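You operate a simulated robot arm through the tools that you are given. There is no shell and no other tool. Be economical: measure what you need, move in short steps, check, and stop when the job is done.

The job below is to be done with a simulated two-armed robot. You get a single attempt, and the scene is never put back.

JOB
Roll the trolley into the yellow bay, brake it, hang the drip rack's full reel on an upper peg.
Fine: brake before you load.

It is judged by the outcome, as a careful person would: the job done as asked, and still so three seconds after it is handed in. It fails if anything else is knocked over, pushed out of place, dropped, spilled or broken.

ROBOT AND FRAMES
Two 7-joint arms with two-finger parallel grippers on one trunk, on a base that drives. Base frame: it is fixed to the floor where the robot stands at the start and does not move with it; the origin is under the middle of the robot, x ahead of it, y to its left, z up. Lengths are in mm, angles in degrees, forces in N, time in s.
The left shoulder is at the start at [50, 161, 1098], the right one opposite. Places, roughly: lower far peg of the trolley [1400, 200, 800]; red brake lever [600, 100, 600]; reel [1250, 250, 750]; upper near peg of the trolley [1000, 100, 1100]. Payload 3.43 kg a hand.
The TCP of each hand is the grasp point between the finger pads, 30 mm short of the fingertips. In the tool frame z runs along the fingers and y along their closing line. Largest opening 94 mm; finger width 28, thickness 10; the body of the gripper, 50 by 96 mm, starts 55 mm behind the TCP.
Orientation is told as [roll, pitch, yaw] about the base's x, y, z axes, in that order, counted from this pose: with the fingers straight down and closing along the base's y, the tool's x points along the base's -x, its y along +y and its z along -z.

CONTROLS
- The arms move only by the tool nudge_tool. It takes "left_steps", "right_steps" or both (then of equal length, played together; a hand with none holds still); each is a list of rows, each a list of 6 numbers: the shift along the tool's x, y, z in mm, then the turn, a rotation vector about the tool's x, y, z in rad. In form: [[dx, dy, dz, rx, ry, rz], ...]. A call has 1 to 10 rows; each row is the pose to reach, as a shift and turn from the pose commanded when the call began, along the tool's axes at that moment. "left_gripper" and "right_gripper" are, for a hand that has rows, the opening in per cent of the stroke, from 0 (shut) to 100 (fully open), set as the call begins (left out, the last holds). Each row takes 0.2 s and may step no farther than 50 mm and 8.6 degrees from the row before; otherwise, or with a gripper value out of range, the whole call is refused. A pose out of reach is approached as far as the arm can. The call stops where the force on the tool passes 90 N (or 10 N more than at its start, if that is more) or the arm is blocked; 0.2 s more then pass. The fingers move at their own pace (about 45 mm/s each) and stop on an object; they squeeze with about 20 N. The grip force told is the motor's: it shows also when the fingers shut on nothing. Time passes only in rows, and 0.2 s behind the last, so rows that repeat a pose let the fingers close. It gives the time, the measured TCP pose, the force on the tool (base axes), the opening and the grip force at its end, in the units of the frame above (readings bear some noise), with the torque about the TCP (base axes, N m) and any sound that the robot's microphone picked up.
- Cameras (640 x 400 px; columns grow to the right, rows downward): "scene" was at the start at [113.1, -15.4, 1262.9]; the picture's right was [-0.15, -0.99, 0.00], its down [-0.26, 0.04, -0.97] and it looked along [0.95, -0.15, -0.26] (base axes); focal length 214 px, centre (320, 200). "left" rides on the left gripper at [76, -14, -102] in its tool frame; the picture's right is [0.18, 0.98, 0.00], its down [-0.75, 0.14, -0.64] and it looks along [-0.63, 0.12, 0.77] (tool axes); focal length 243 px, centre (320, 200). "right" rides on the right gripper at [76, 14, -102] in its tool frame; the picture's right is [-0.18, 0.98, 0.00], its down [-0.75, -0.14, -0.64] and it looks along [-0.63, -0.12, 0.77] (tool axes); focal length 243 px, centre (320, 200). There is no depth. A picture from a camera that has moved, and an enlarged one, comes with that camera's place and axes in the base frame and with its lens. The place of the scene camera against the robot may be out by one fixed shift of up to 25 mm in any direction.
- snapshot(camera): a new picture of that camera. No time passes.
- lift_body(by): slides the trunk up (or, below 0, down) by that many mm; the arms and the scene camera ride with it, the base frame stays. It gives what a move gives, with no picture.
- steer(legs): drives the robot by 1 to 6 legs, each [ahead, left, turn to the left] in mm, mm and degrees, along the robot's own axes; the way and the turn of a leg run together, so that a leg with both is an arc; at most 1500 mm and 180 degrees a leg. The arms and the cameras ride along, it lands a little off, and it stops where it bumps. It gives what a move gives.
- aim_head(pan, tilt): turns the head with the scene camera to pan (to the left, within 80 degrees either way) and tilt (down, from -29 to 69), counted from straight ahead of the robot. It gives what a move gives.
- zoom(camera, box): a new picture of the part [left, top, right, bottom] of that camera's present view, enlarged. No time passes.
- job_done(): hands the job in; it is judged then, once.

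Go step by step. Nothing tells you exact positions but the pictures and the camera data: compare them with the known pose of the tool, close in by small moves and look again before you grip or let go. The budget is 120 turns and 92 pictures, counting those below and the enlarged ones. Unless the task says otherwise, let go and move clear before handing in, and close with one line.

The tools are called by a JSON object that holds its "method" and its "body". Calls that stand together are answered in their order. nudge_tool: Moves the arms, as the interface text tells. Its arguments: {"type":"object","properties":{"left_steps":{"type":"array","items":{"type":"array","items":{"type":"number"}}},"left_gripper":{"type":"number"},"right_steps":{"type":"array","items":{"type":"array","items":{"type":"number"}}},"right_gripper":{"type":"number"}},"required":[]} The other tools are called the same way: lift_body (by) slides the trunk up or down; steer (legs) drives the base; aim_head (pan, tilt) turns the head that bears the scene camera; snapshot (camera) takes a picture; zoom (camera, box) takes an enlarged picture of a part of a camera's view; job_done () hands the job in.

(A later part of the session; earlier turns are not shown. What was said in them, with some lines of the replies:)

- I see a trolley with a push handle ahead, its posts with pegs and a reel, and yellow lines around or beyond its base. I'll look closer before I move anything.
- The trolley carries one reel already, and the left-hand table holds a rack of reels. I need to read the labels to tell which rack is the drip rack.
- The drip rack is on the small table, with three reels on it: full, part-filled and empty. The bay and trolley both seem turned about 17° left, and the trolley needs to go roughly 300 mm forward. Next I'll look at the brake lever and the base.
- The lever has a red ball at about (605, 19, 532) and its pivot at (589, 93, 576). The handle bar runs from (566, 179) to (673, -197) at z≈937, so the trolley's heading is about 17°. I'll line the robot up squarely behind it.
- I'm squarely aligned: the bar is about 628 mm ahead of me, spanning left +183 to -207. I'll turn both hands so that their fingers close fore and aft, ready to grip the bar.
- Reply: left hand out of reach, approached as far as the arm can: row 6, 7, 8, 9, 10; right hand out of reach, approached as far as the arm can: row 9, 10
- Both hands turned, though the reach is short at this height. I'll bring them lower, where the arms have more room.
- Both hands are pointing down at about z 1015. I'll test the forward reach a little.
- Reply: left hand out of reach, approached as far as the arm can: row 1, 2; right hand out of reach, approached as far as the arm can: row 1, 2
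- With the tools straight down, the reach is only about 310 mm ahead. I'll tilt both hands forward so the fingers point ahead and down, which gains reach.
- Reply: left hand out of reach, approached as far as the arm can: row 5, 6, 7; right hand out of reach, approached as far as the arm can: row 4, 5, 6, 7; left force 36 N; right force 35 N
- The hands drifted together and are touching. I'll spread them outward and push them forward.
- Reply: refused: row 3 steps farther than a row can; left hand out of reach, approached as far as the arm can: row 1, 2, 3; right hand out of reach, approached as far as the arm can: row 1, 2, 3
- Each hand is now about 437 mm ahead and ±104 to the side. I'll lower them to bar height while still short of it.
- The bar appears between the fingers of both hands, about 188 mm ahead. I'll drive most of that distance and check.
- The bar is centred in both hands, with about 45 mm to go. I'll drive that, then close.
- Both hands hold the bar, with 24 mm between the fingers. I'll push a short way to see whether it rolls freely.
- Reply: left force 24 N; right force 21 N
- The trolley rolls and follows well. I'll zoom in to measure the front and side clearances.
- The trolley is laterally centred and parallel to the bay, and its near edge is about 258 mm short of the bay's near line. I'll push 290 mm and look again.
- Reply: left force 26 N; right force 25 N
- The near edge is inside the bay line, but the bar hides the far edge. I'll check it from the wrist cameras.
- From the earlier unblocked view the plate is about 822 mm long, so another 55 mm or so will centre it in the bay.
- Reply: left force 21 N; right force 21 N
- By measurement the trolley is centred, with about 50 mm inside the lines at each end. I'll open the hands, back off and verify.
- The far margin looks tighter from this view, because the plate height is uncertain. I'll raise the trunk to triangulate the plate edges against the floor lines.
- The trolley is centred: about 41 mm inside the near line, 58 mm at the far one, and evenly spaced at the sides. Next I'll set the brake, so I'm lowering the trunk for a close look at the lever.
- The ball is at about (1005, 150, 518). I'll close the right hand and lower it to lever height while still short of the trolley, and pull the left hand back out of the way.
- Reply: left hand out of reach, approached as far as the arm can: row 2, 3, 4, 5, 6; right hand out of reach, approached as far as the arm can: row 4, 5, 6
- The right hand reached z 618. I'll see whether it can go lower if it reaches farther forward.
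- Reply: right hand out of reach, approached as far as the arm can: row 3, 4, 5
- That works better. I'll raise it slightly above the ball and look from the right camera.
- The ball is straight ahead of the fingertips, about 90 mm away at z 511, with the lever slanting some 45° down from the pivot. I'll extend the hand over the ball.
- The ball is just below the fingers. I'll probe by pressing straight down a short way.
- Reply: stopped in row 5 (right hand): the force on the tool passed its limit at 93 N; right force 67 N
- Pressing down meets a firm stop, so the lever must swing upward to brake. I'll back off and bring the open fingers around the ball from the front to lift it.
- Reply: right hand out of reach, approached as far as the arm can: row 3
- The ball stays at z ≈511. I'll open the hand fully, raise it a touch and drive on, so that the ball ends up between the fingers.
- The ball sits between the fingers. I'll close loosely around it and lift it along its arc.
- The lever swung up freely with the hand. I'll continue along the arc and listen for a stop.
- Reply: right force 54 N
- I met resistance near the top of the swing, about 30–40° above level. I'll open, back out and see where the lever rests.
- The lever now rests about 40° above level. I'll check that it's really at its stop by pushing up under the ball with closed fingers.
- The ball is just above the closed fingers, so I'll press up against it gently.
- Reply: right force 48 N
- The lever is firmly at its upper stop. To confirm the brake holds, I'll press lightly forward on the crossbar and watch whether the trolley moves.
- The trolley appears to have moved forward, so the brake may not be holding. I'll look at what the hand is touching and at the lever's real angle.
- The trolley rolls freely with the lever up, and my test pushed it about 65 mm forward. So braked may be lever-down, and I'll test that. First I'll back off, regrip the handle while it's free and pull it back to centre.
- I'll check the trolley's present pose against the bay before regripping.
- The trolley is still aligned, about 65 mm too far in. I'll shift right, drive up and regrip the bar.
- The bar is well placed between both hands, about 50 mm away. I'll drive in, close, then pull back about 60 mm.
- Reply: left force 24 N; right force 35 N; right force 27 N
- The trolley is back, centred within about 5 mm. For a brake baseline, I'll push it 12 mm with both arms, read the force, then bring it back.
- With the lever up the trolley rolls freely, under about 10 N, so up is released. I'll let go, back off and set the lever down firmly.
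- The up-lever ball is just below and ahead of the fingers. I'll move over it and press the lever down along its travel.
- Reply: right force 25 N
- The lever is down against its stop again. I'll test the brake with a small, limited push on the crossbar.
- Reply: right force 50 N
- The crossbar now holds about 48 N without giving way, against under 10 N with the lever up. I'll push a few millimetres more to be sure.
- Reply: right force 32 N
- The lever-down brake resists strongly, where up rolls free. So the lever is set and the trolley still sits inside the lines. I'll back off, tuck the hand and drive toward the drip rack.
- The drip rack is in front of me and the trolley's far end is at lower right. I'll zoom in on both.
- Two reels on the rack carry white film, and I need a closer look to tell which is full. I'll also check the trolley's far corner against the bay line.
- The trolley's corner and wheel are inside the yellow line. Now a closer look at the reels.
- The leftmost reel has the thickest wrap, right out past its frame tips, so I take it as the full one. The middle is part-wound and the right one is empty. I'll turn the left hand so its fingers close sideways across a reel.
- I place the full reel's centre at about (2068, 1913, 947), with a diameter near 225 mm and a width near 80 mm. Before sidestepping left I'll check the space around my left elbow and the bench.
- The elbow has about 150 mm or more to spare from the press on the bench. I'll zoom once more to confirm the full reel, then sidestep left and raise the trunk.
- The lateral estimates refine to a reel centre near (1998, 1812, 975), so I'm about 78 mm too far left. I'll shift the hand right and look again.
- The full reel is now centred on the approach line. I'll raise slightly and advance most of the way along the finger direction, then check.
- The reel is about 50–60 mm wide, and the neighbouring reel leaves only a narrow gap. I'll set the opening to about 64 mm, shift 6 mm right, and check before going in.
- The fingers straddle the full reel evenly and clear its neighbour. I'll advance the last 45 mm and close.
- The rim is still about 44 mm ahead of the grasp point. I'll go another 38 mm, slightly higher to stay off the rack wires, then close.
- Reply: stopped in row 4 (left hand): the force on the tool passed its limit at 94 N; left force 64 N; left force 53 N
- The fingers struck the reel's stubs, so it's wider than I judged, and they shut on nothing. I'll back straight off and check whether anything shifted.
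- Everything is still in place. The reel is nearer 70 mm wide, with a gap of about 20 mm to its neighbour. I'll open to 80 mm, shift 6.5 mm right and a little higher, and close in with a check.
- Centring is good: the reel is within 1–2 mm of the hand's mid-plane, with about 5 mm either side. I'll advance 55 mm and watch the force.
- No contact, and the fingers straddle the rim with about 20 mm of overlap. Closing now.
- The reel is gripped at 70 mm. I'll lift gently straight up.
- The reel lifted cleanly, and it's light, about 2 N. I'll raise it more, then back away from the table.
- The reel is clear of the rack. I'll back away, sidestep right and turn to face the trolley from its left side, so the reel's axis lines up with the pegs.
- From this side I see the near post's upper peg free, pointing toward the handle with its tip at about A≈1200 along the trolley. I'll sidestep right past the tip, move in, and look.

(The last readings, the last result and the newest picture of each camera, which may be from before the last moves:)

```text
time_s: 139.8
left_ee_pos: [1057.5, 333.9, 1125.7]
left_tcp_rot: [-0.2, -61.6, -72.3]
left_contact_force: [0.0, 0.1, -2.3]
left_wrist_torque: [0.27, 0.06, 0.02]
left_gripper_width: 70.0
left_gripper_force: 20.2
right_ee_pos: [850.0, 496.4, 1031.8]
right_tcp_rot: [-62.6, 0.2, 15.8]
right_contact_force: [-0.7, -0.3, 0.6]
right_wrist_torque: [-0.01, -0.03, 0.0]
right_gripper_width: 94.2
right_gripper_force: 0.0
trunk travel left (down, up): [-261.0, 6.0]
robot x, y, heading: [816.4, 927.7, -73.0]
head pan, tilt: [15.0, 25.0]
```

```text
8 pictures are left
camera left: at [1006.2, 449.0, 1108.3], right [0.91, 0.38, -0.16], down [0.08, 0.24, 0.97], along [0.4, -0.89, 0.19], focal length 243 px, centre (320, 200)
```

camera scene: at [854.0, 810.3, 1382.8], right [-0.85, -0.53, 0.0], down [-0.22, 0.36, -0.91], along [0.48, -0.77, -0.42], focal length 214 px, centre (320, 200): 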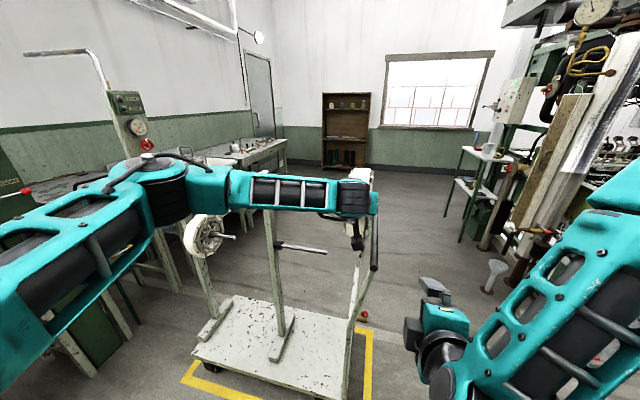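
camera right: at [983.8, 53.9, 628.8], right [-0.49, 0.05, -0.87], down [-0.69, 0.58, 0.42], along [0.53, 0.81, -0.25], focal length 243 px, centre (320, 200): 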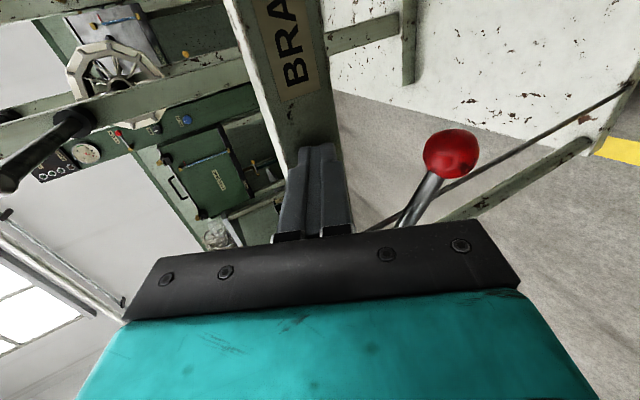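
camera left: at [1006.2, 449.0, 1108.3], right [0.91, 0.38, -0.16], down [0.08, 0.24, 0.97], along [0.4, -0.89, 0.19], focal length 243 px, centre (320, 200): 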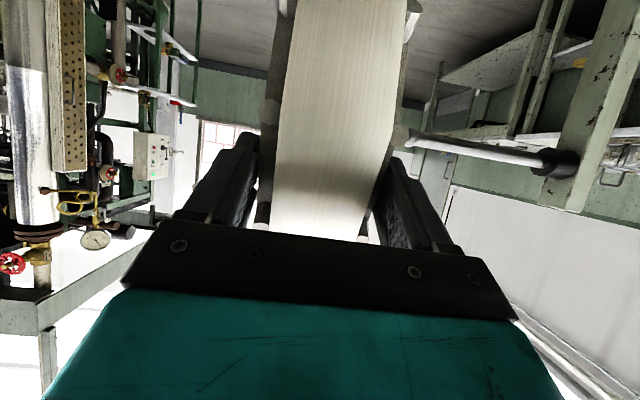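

The peg's collar is at roughly A 1450 and its tip at roughly A 1230, z ≈1075, while the reel's centre sits at z ≈1093. I'll move in 60 mm, lower 16 mm, and use the parallax to fix the peg's depth.

{"method": "lift_body", "body": {"by": -16}}

{"method": "steer", "body": {"legs": [[70, 0, 0]]}}

{"method": "snapshot", "body": {"camera": "left"}}

```text
time_s: 140.4
left_ee_pos: [1057.9, 333.5, 1110.0]
left_tcp_rot: [-0.3, -61.6, -72.3]
left_contact_force: [0.2, 0.0, -3.4]
left_wrist_torque: [0.2, 0.07, 0.01]
left_gripper_width: 70.5
left_gripper_force: 20.2
right_ee_pos: [850.6, 495.4, 1014.6]
right_tcp_rot: [-62.6, 0.2, 15.9]
right_contact_force: [0.2, -0.8, 0.3]
right_wrist_torque: [-0.01, 0.0, 0.02]
right_gripper_width: 94.0
right_gripper_force: 0.0
trunk travel left (down, up): [-245.0, 22.0]
robot x, y, heading: [811.2, 927.0, -72.9]
head pan, tilt: [15.0, 25.0]
```

```text
time_s: 141.5
left_ee_pos: [1078.1, 265.6, 1109.6]
left_tcp_rot: [-0.3, -61.4, -72.3]
left_contact_force: [0.6, -0.9, -4.1]
left_wrist_torque: [0.22, 0.07, -0.04]
left_gripper_width: 70.2
left_gripper_force: 19.2
right_ee_pos: [871.3, 428.2, 1014.7]
right_tcp_rot: [-62.5, 0.2, 15.9]
right_contact_force: [0.9, -0.9, 1.0]
right_wrist_torque: [0.0, -0.02, 0.06]
right_gripper_width: 93.8
right_gripper_force: 0.1
trunk travel left (down, up): [-245.0, 22.0]
robot x, y, heading: [830.6, 861.5, -72.7]
head pan, tilt: [15.0, 25.0]
```

```text
7 pictures are left
camera left: at [1027.3, 381.5, 1091.9], right [0.91, 0.38, -0.16], down [0.08, 0.24, 0.97], along [0.41, -0.89, 0.19], focal length 243 px, centre (320, 200)
```

left: 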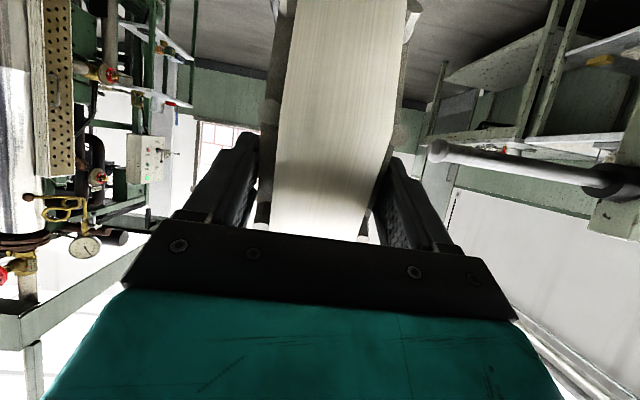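

Parallax puts the peg at L ≈ -192 and z ≈1068, with its tip at A ≈1252. The reel's centre is about 78 mm ahead of the grasp point and 33 mm below it. I'll move in 54 mm and lower 8 mm.

{"method": "lift_body", "body": {"by": -8}}

{"method": "steer", "body": {"legs": [[54, 0, 0]]}}

{"method": "snapshot", "body": {"camera": "left"}}

```text
time_s: 142.0
left_ee_pos: [1078.0, 266.1, 1102.4]
left_tcp_rot: [-0.3, -61.6, -72.4]
left_contact_force: [0.8, -0.6, -2.9]
left_wrist_torque: [0.24, 0.1, -0.02]
left_gripper_width: 70.3
left_gripper_force: 19.9
right_ee_pos: [871.6, 429.0, 1007.2]
right_tcp_rot: [-62.6, 0.1, 16.0]
right_contact_force: [0.2, 0.3, 0.2]
right_wrist_torque: [-0.01, -0.01, 0.01]
right_gripper_width: 93.9
right_gripper_force: 0.2
trunk travel left (down, up): [-237.0, 30.0]
robot x, y, heading: [829.7, 860.1, -72.7]
head pan, tilt: [15.0, 25.0]
```

```text
time_s: 143.0
left_ee_pos: [1095.3, 213.8, 1101.7]
left_tcp_rot: [-0.3, -61.5, -72.3]
left_contact_force: [0.3, -0.7, -3.2]
left_wrist_torque: [0.23, 0.05, -0.03]
left_gripper_width: 70.1
left_gripper_force: 19.9
right_ee_pos: [887.0, 376.6, 1006.1]
right_tcp_rot: [-62.6, 0.3, 16.0]
right_contact_force: [0.1, -0.1, 0.4]
right_wrist_torque: [0.02, 0.01, 0.03]
right_gripper_width: 94.2
right_gripper_force: 0.0
trunk travel left (down, up): [-237.0, 30.0]
robot x, y, heading: [850.0, 813.4, -73.0]
head pan, tilt: [15.0, 25.0]
```

```text
6 pictures are left
camera left: at [1043.1, 330.2, 1083.7], right [0.91, 0.38, -0.16], down [0.08, 0.24, 0.97], along [0.4, -0.89, 0.19], focal length 243 px, centre (320, 200)
```

left: 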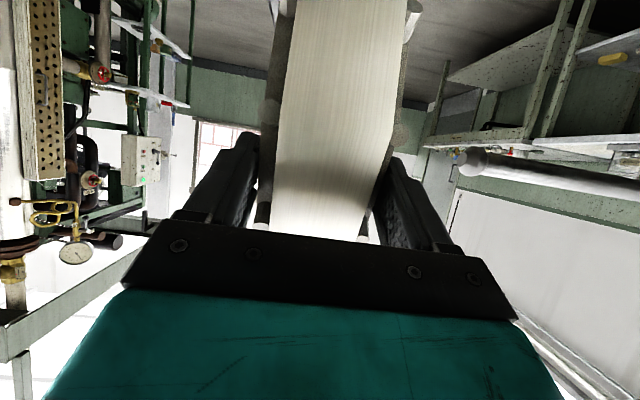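

The refined tip is at about A 1235, L -178, z 1070, and the reel's centre at L -191, z 1069. I'll correct back 6 mm, sidestep to just short of the tip, then slide on with small arm steps while reading the force.

{"method": "nudge_tool", "body": {"left_steps": [[3, 0, -5.5, 0, 0, 0]]}}

{"method": "steer", "body": {"legs": [[0, 70, 0]]}}

{"method": "snapshot", "body": {"camera": "left"}}

```text
time_s: 143.4
left_ee_pos: [1093.8, 220.9, 1100.4]
left_tcp_rot: [-0.3, -61.4, -72.3]
left_contact_force: [-0.2, 0.1, -3.8]
left_wrist_torque: [0.2, 0.07, -0.02]
left_gripper_width: 70.3
left_gripper_force: 20.1
right_ee_pos: [887.3, 376.6, 1007.1]
right_tcp_rot: [-62.6, 0.2, 16.0]
right_contact_force: [0.2, 0.8, 0.3]
right_wrist_torque: [0.0, -0.02, -0.02]
right_gripper_width: 94.0
right_gripper_force: 0.1
trunk travel left (down, up): [-237.0, 30.0]
robot x, y, heading: [846.2, 814.8, -73.1]
head pan, tilt: [15.0, 25.0]
```

```text
time_s: 144.7
left_ee_pos: [1158.7, 240.9, 1102.5]
left_tcp_rot: [-0.3, -61.7, -72.3]
left_contact_force: [-0.2, -0.1, -3.1]
left_wrist_torque: [0.24, 0.05, -0.03]
left_gripper_width: 70.3
left_gripper_force: 20.2
right_ee_pos: [953.4, 398.0, 1007.0]
right_tcp_rot: [-62.5, 0.2, 15.8]
right_contact_force: [1.1, 0.7, -0.1]
right_wrist_torque: [0.01, 0.03, -0.02]
right_gripper_width: 93.9
right_gripper_force: 0.1
trunk travel left (down, up): [-237.0, 30.0]
robot x, y, heading: [917.7, 829.6, -73.1]
head pan, tilt: [15.0, 25.0]
```

```text
5 pictures are left
camera left: at [1107.4, 357.4, 1084.0], right [0.91, 0.38, -0.16], down [0.08, 0.24, 0.97], along [0.4, -0.89, 0.19], focal length 243 px, centre (320, 200)
```

left: 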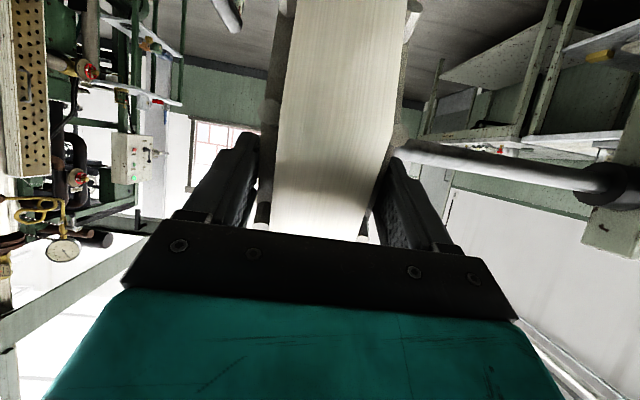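

The reel face is about 20 mm short of the peg tip and aligned as well as I can measure. I'll slide it on with small arm steps.

{"method": "nudge_tool", "body": {"left_steps": [[0, 8, 0, 0, 0, 0], [0, 16, 0, 0, 0, 0], [0, 24, 0, 0, 0, 0], [0, 32, 0, 0, 0, 0], [0, 40, 0, 0, 0, 0]]}}

```text
time_s: 145.9
left_ee_pos: [1189.6, 255.7, 1105.0]
left_tcp_rot: [-0.4, -61.9, -73.0]
left_contact_force: [-20.6, 9.2, 7.7]
left_wrist_torque: [-0.01, 0.33, -0.72]
left_gripper_width: 71.5
left_gripper_force: 20.1
right_ee_pos: [949.6, 399.8, 1008.3]
right_tcp_rot: [-62.8, 0.2, 15.9]
right_contact_force: [0.8, -1.2, 0.8]
right_wrist_torque: [0.02, -0.02, 0.0]
right_gripper_width: 94.1
right_gripper_force: 0.0
trunk travel left (down, up): [-237.0, 30.0]
robot x, y, heading: [915.1, 829.4, -72.8]
head pan, tilt: [15.0, 25.0]
```

I touched the hole's edge: the force pushes the reel toward me and up. I'll ease back, correct 8 mm toward the robot and 6 mm up, and try again.

{"method": "nudge_tool", "body": {"left_steps": [[0, -10, 0, 0, 0, 0], [0, -22, 0, 0, 0, 0], [-1.5, -22, -9.9, 0, 0, 0], [-1.5, -12, -9.9, 0, 0, 0], [-1.5, -6, -9.9, 0, 0, 0], [-1.5, 0, -9.9, 0, 0, 0]]}}

```text
time_s: 147.3
left_ee_pos: [1195.0, 260.8, 1107.1]
left_tcp_rot: [-0.3, -61.5, -72.4]
left_contact_force: [-1.1, -0.4, -3.2]
left_wrist_torque: [0.21, 0.02, -0.02]
left_gripper_width: 70.3
left_gripper_force: 20.5
right_ee_pos: [952.5, 398.1, 1006.9]
right_tcp_rot: [-62.6, 0.1, 15.9]
right_contact_force: [0.9, -0.3, -0.2]
right_wrist_torque: [-0.02, 0.02, -0.01]
right_gripper_width: 94.1
right_gripper_force: 0.0
trunk travel left (down, up): [-237.0, 30.0]
robot x, y, heading: [917.7, 827.7, -72.7]
head pan, tilt: [15.0, 25.0]
```

There's no contact now, past the earlier touch point. Sliding on further.

{"method": "nudge_tool", "body": {"left_steps": [[0, 8, 0, 0, 0, 0], [0, 16, 0, 0, 0, 0], [0, 24, 0, 0, 0, 0], [0, 32, 0, 0, 0, 0], [0, 40, 0, 0, 0, 0]]}}

```text
time_s: 148.5
left_ee_pos: [1233.8, 273.0, 1107.2]
left_tcp_rot: [-0.3, -61.6, -72.4]
left_contact_force: [0.2, -0.2, -3.1]
left_wrist_torque: [0.21, 0.05, -0.01]
left_gripper_width: 70.3
left_gripper_force: 20.2
right_ee_pos: [954.8, 397.7, 1006.3]
right_tcp_rot: [-62.6, 0.2, 15.9]
right_contact_force: [-0.1, -0.3, 0.4]
right_wrist_torque: [0.01, 0.02, 0.01]
right_gripper_width: 94.1
right_gripper_force: 0.0
trunk travel left (down, up): [-237.0, 30.0]
robot x, y, heading: [911.4, 831.5, -73.1]
head pan, tilt: [15.0, 25.0]
```

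Still no force, so the peg is going through the hub. I'll continue onto the peg.

{"method": "nudge_tool", "body": {"left_steps": [[0, 10, 0, 0, 0, 0], [0, 20, 0, 0, 0, 0], [0, 30, 0, 0, 0, 0], [0, 40, 0, 0, 0, 0], [0, 50, 0, 0, 0, 0], [0, 60, 0, 0, 0, 0], [0, 70, 0, 0, 0, 0]]}}

{"method": "snapshot", "body": {"camera": "left"}}

```text
time_s: 150.1
left_ee_pos: [1299.3, 294.7, 1107.5]
left_tcp_rot: [-0.3, -61.6, -72.4]
left_contact_force: [-0.2, 0.0, -2.3]
left_wrist_torque: [0.19, 0.05, -0.02]
left_gripper_width: 70.3
left_gripper_force: 19.9
right_ee_pos: [954.1, 398.0, 1006.5]
right_tcp_rot: [-62.6, 0.2, 15.9]
right_contact_force: [0.3, 0.2, -0.2]
right_wrist_torque: [-0.01, -0.01, -0.01]
right_gripper_width: 94.1
right_gripper_force: 0.1
trunk travel left (down, up): [-237.0, 30.0]
robot x, y, heading: [915.3, 829.6, -72.9]
head pan, tilt: [15.0, 25.0]
```

```text
4 pictures are left
camera left: at [1248.0, 410.4, 1089.5], right [0.91, 0.38, -0.16], down [0.08, 0.24, 0.97], along [0.4, -0.89, 0.19], focal length 243 px, centre (320, 200)
```

left: 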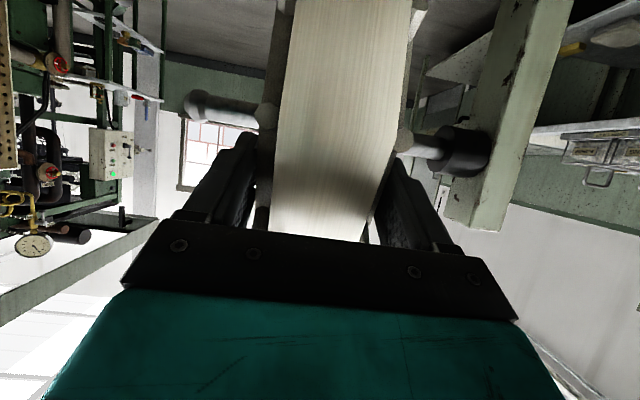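

The peg passes right through the hub, with its tip showing on one side and the collar on the other. I'll lower until the reel's weight rests on the peg.

{"method": "nudge_tool", "body": {"left_steps": [[2.6, 0, 1.4, 0, 0, 0], [5.3, 0, 2.9, 0, 0, 0], [7, 0, 3.8, 0, 0, 0], [8.8, 0, 4.8, 0, 0, 0]]}}

```text
time_s: 151.1
left_ee_pos: [1298.8, 294.4, 1097.1]
left_tcp_rot: [-0.3, -61.6, -72.2]
left_contact_force: [-0.1, -0.4, -2.4]
left_wrist_torque: [0.19, 0.02, -0.02]
left_gripper_width: 70.1
left_gripper_force: 20.0
right_ee_pos: [953.7, 398.1, 1006.4]
right_tcp_rot: [-62.6, 0.1, 15.9]
right_contact_force: [0.0, 0.0, 1.3]
right_wrist_torque: [0.02, 0.04, -0.01]
right_gripper_width: 93.9
right_gripper_force: 0.1
trunk travel left (down, up): [-237.0, 30.0]
robot x, y, heading: [915.4, 832.5, -72.9]
head pan, tilt: [15.0, 25.0]
```

{"method": "nudge_tool", "body": {"left_steps": [[1.8, 0, 1, 0, 0, 0], [3.5, 0, 1.9, 0, 0, 0], [5.3, 0, 2.9, 0, 0, 0], [7, 0, 3.8, 0, 0, 0]]}}

```text
time_s: 152.1
left_ee_pos: [1298.6, 295.5, 1091.9]
left_tcp_rot: [-0.3, -61.7, -72.4]
left_contact_force: [-0.7, 2.2, 8.6]
left_wrist_torque: [-0.53, -0.3, 0.05]
left_gripper_width: 70.3
left_gripper_force: 19.6
right_ee_pos: [952.7, 397.6, 1008.2]
right_tcp_rot: [-62.7, 0.2, 15.9]
right_contact_force: [0.2, 0.1, -0.3]
right_wrist_torque: [-0.02, 0.03, -0.03]
right_gripper_width: 93.9
right_gripper_force: 0.0
trunk travel left (down, up): [-237.0, 30.0]
robot x, y, heading: [916.3, 827.3, -73.0]
head pan, tilt: [15.0, 25.0]
```

The reel now rests on the peg, with the force turning upward. I'll ease off 2 mm, open, and check.

{"method": "nudge_tool", "body": {"left_steps": [[-1.8, 0, -1, 0, 0, 0], [-1.8, 0, -1, 0, 0, 0], [-1.8, 0, -1, 0, 0, 0], [-1.8, 0, -1, 0, 0, 0]], "left_gripper": 97}}

{"method": "snapshot", "body": {"camera": "left"}}

```text
time_s: 153.1
left_ee_pos: [1298.1, 293.8, 1092.1]
left_tcp_rot: [-0.3, -61.7, -72.4]
left_contact_force: [0.2, -1.0, 0.4]
left_wrist_torque: [-0.04, 0.0, 0.02]
left_gripper_width: 91.2
left_gripper_force: 0.0
right_ee_pos: [953.2, 398.5, 1006.7]
right_tcp_rot: [-62.5, 0.2, 15.9]
right_contact_force: [-0.2, 0.3, -0.8]
right_wrist_torque: [-0.02, 0.0, -0.02]
right_gripper_width: 94.0
right_gripper_force: 0.0
trunk travel left (down, up): [-237.0, 30.0]
robot x, y, heading: [917.8, 830.2, -72.9]
head pan, tilt: [15.0, 25.0]
```

```text
3 pictures are left
camera left: at [1247.6, 410.0, 1073.8], right [0.91, 0.38, -0.16], down [0.08, 0.24, 0.97], along [0.4, -0.89, 0.19], focal length 243 px, centre (320, 200)
```

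left: 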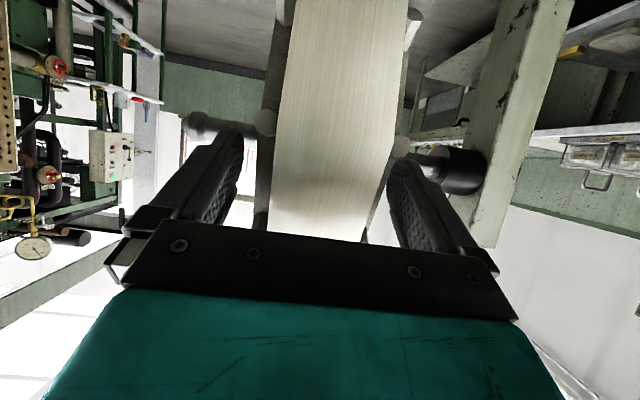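

The reel hangs on the peg with both fingers clear. I'll withdraw straight back along the fingers, then drive away.

{"method": "nudge_tool", "body": {"left_steps": [[0, 0, -15, 0, 0, 0], [0, 0, -35, 0, 0, 0], [0, 0, -60, 0, 0, 0], [0, 0, -90, 0, 0, 0]]}}

{"method": "steer", "body": {"legs": [[-400, 0, 0]]}}

{"method": "aim_head", "body": {"pan": 15, "tilt": 25}}

{"method": "snapshot", "body": {"camera": "scene"}}

```text
time_s: 154.1
left_ee_pos: [1276.6, 370.7, 1134.6]
left_tcp_rot: [-0.2, -61.6, -72.4]
left_contact_force: [-0.8, 0.6, 0.5]
left_wrist_torque: [0.02, -0.01, 0.0]
left_gripper_width: 91.0
left_gripper_force: 0.0
right_ee_pos: [952.5, 399.0, 1007.9]
right_tcp_rot: [-62.7, 0.3, 15.9]
right_contact_force: [0.9, 0.0, 0.5]
right_wrist_torque: [0.01, -0.02, 0.02]
right_gripper_width: 94.0
right_gripper_force: 0.0
trunk travel left (down, up): [-237.0, 30.0]
robot x, y, heading: [916.9, 831.3, -72.8]
head pan, tilt: [15.0, 25.0]
```

```text
time_s: 156.6
left_ee_pos: [1158.8, 754.2, 1134.0]
left_tcp_rot: [-0.3, -61.7, -72.2]
left_contact_force: [0.4, 0.4, 0.9]
left_wrist_torque: [-0.01, -0.04, 0.03]
left_gripper_width: 91.2
left_gripper_force: 0.0
right_ee_pos: [836.1, 783.5, 1006.5]
right_tcp_rot: [-62.7, 0.2, 16.1]
right_contact_force: [-0.2, 0.5, 0.7]
right_wrist_torque: [0.02, 0.01, -0.04]
right_gripper_width: 94.2
right_gripper_force: 0.2
trunk travel left (down, up): [-237.0, 30.0]
robot x, y, heading: [794.5, 1219.3, -72.6]
head pan, tilt: [15.0, 25.0]
```

```text
time_s: 157.2
left_ee_pos: [1157.9, 755.4, 1134.7]
left_tcp_rot: [-0.3, -61.5, -72.3]
left_contact_force: [-0.3, -0.2, 0.4]
left_wrist_torque: [-0.01, 0.02, -0.01]
left_gripper_width: 91.2
left_gripper_force: 0.0
right_ee_pos: [835.6, 782.3, 1006.9]
right_tcp_rot: [-62.6, 0.2, 16.1]
right_contact_force: [0.3, 0.3, 0.8]
right_wrist_torque: [0.02, -0.01, 0.02]
right_gripper_width: 93.5
right_gripper_force: 0.0
trunk travel left (down, up): [-237.0, 30.0]
robot x, y, heading: [798.5, 1212.4, -72.7]
head pan, tilt: [15.0, 25.0]
```

```text
2 pictures are left
camera scene: at [838.6, 1096.6, 1358.8], right [-0.85, -0.53, 0.0], down [-0.23, 0.36, -0.91], along [0.48, -0.77, -0.42], focal length 214 px, centre (320, 200)
```

scene: 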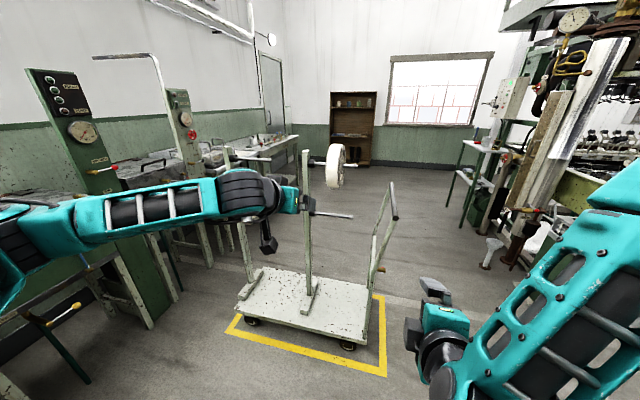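

The trolley stands in the bay with the reel hanging on the near post's upper peg. I'll zoom once to confirm that and the lever.

{"method": "zoom", "body": {"camera": "scene", "box": [220, 130, 420, 380]}}

```text
1.60 times, centred on (320, 255) of scene
camera zoom: at [838.6, 1096.6, 1358.8], right [-0.85, -0.53, 0.0], down [-0.23, 0.36, -0.91], along [0.48, -0.77, -0.42], focal length 343 px, centre (320, 112)
```

zoom: 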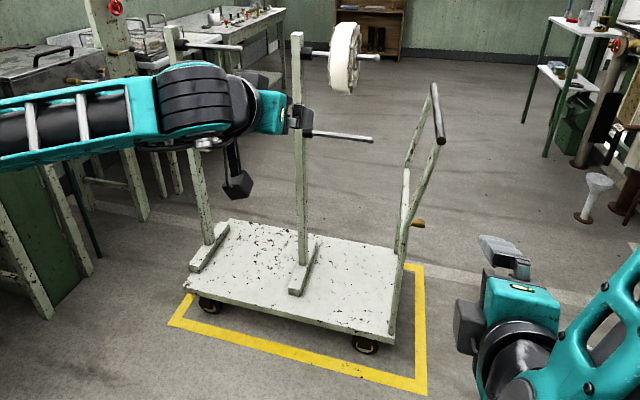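

The reel is seated on the upper peg. I'll spend the last picture on the lever.

{"method": "zoom", "body": {"camera": "scene", "box": [355, 225, 405, 290]}}

```text
6.15 times, centred on (380, 258) of scene
camera zoom: at [838.6, 1096.6, 1358.8], right [-0.85, -0.53, 0.0], down [-0.23, 0.36, -0.91], along [0.48, -0.77, -0.42], focal length 1320 px, centre (-49, -154)
```

zoom: 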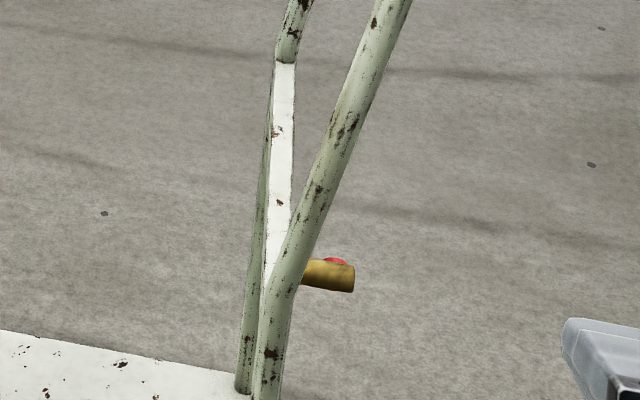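

The job is finished: the trolley is parked inside the yellow bay, the brake lever is set down, and the drip rack's full reel hangs on the near post's upper peg. Both hands are clear, so I'm handing in.

{"method": "job_done", "body": {}}

```text
The job is handed in.
```

The trolley is in the yellow bay with its brake lever down, and the drip rack's full reel hangs on the near post's upper peg. The brake was set before I loaded the reel. A push of about 48 N made the braked trolley creep roughly 6 mm, so it resists but is not locked solid.
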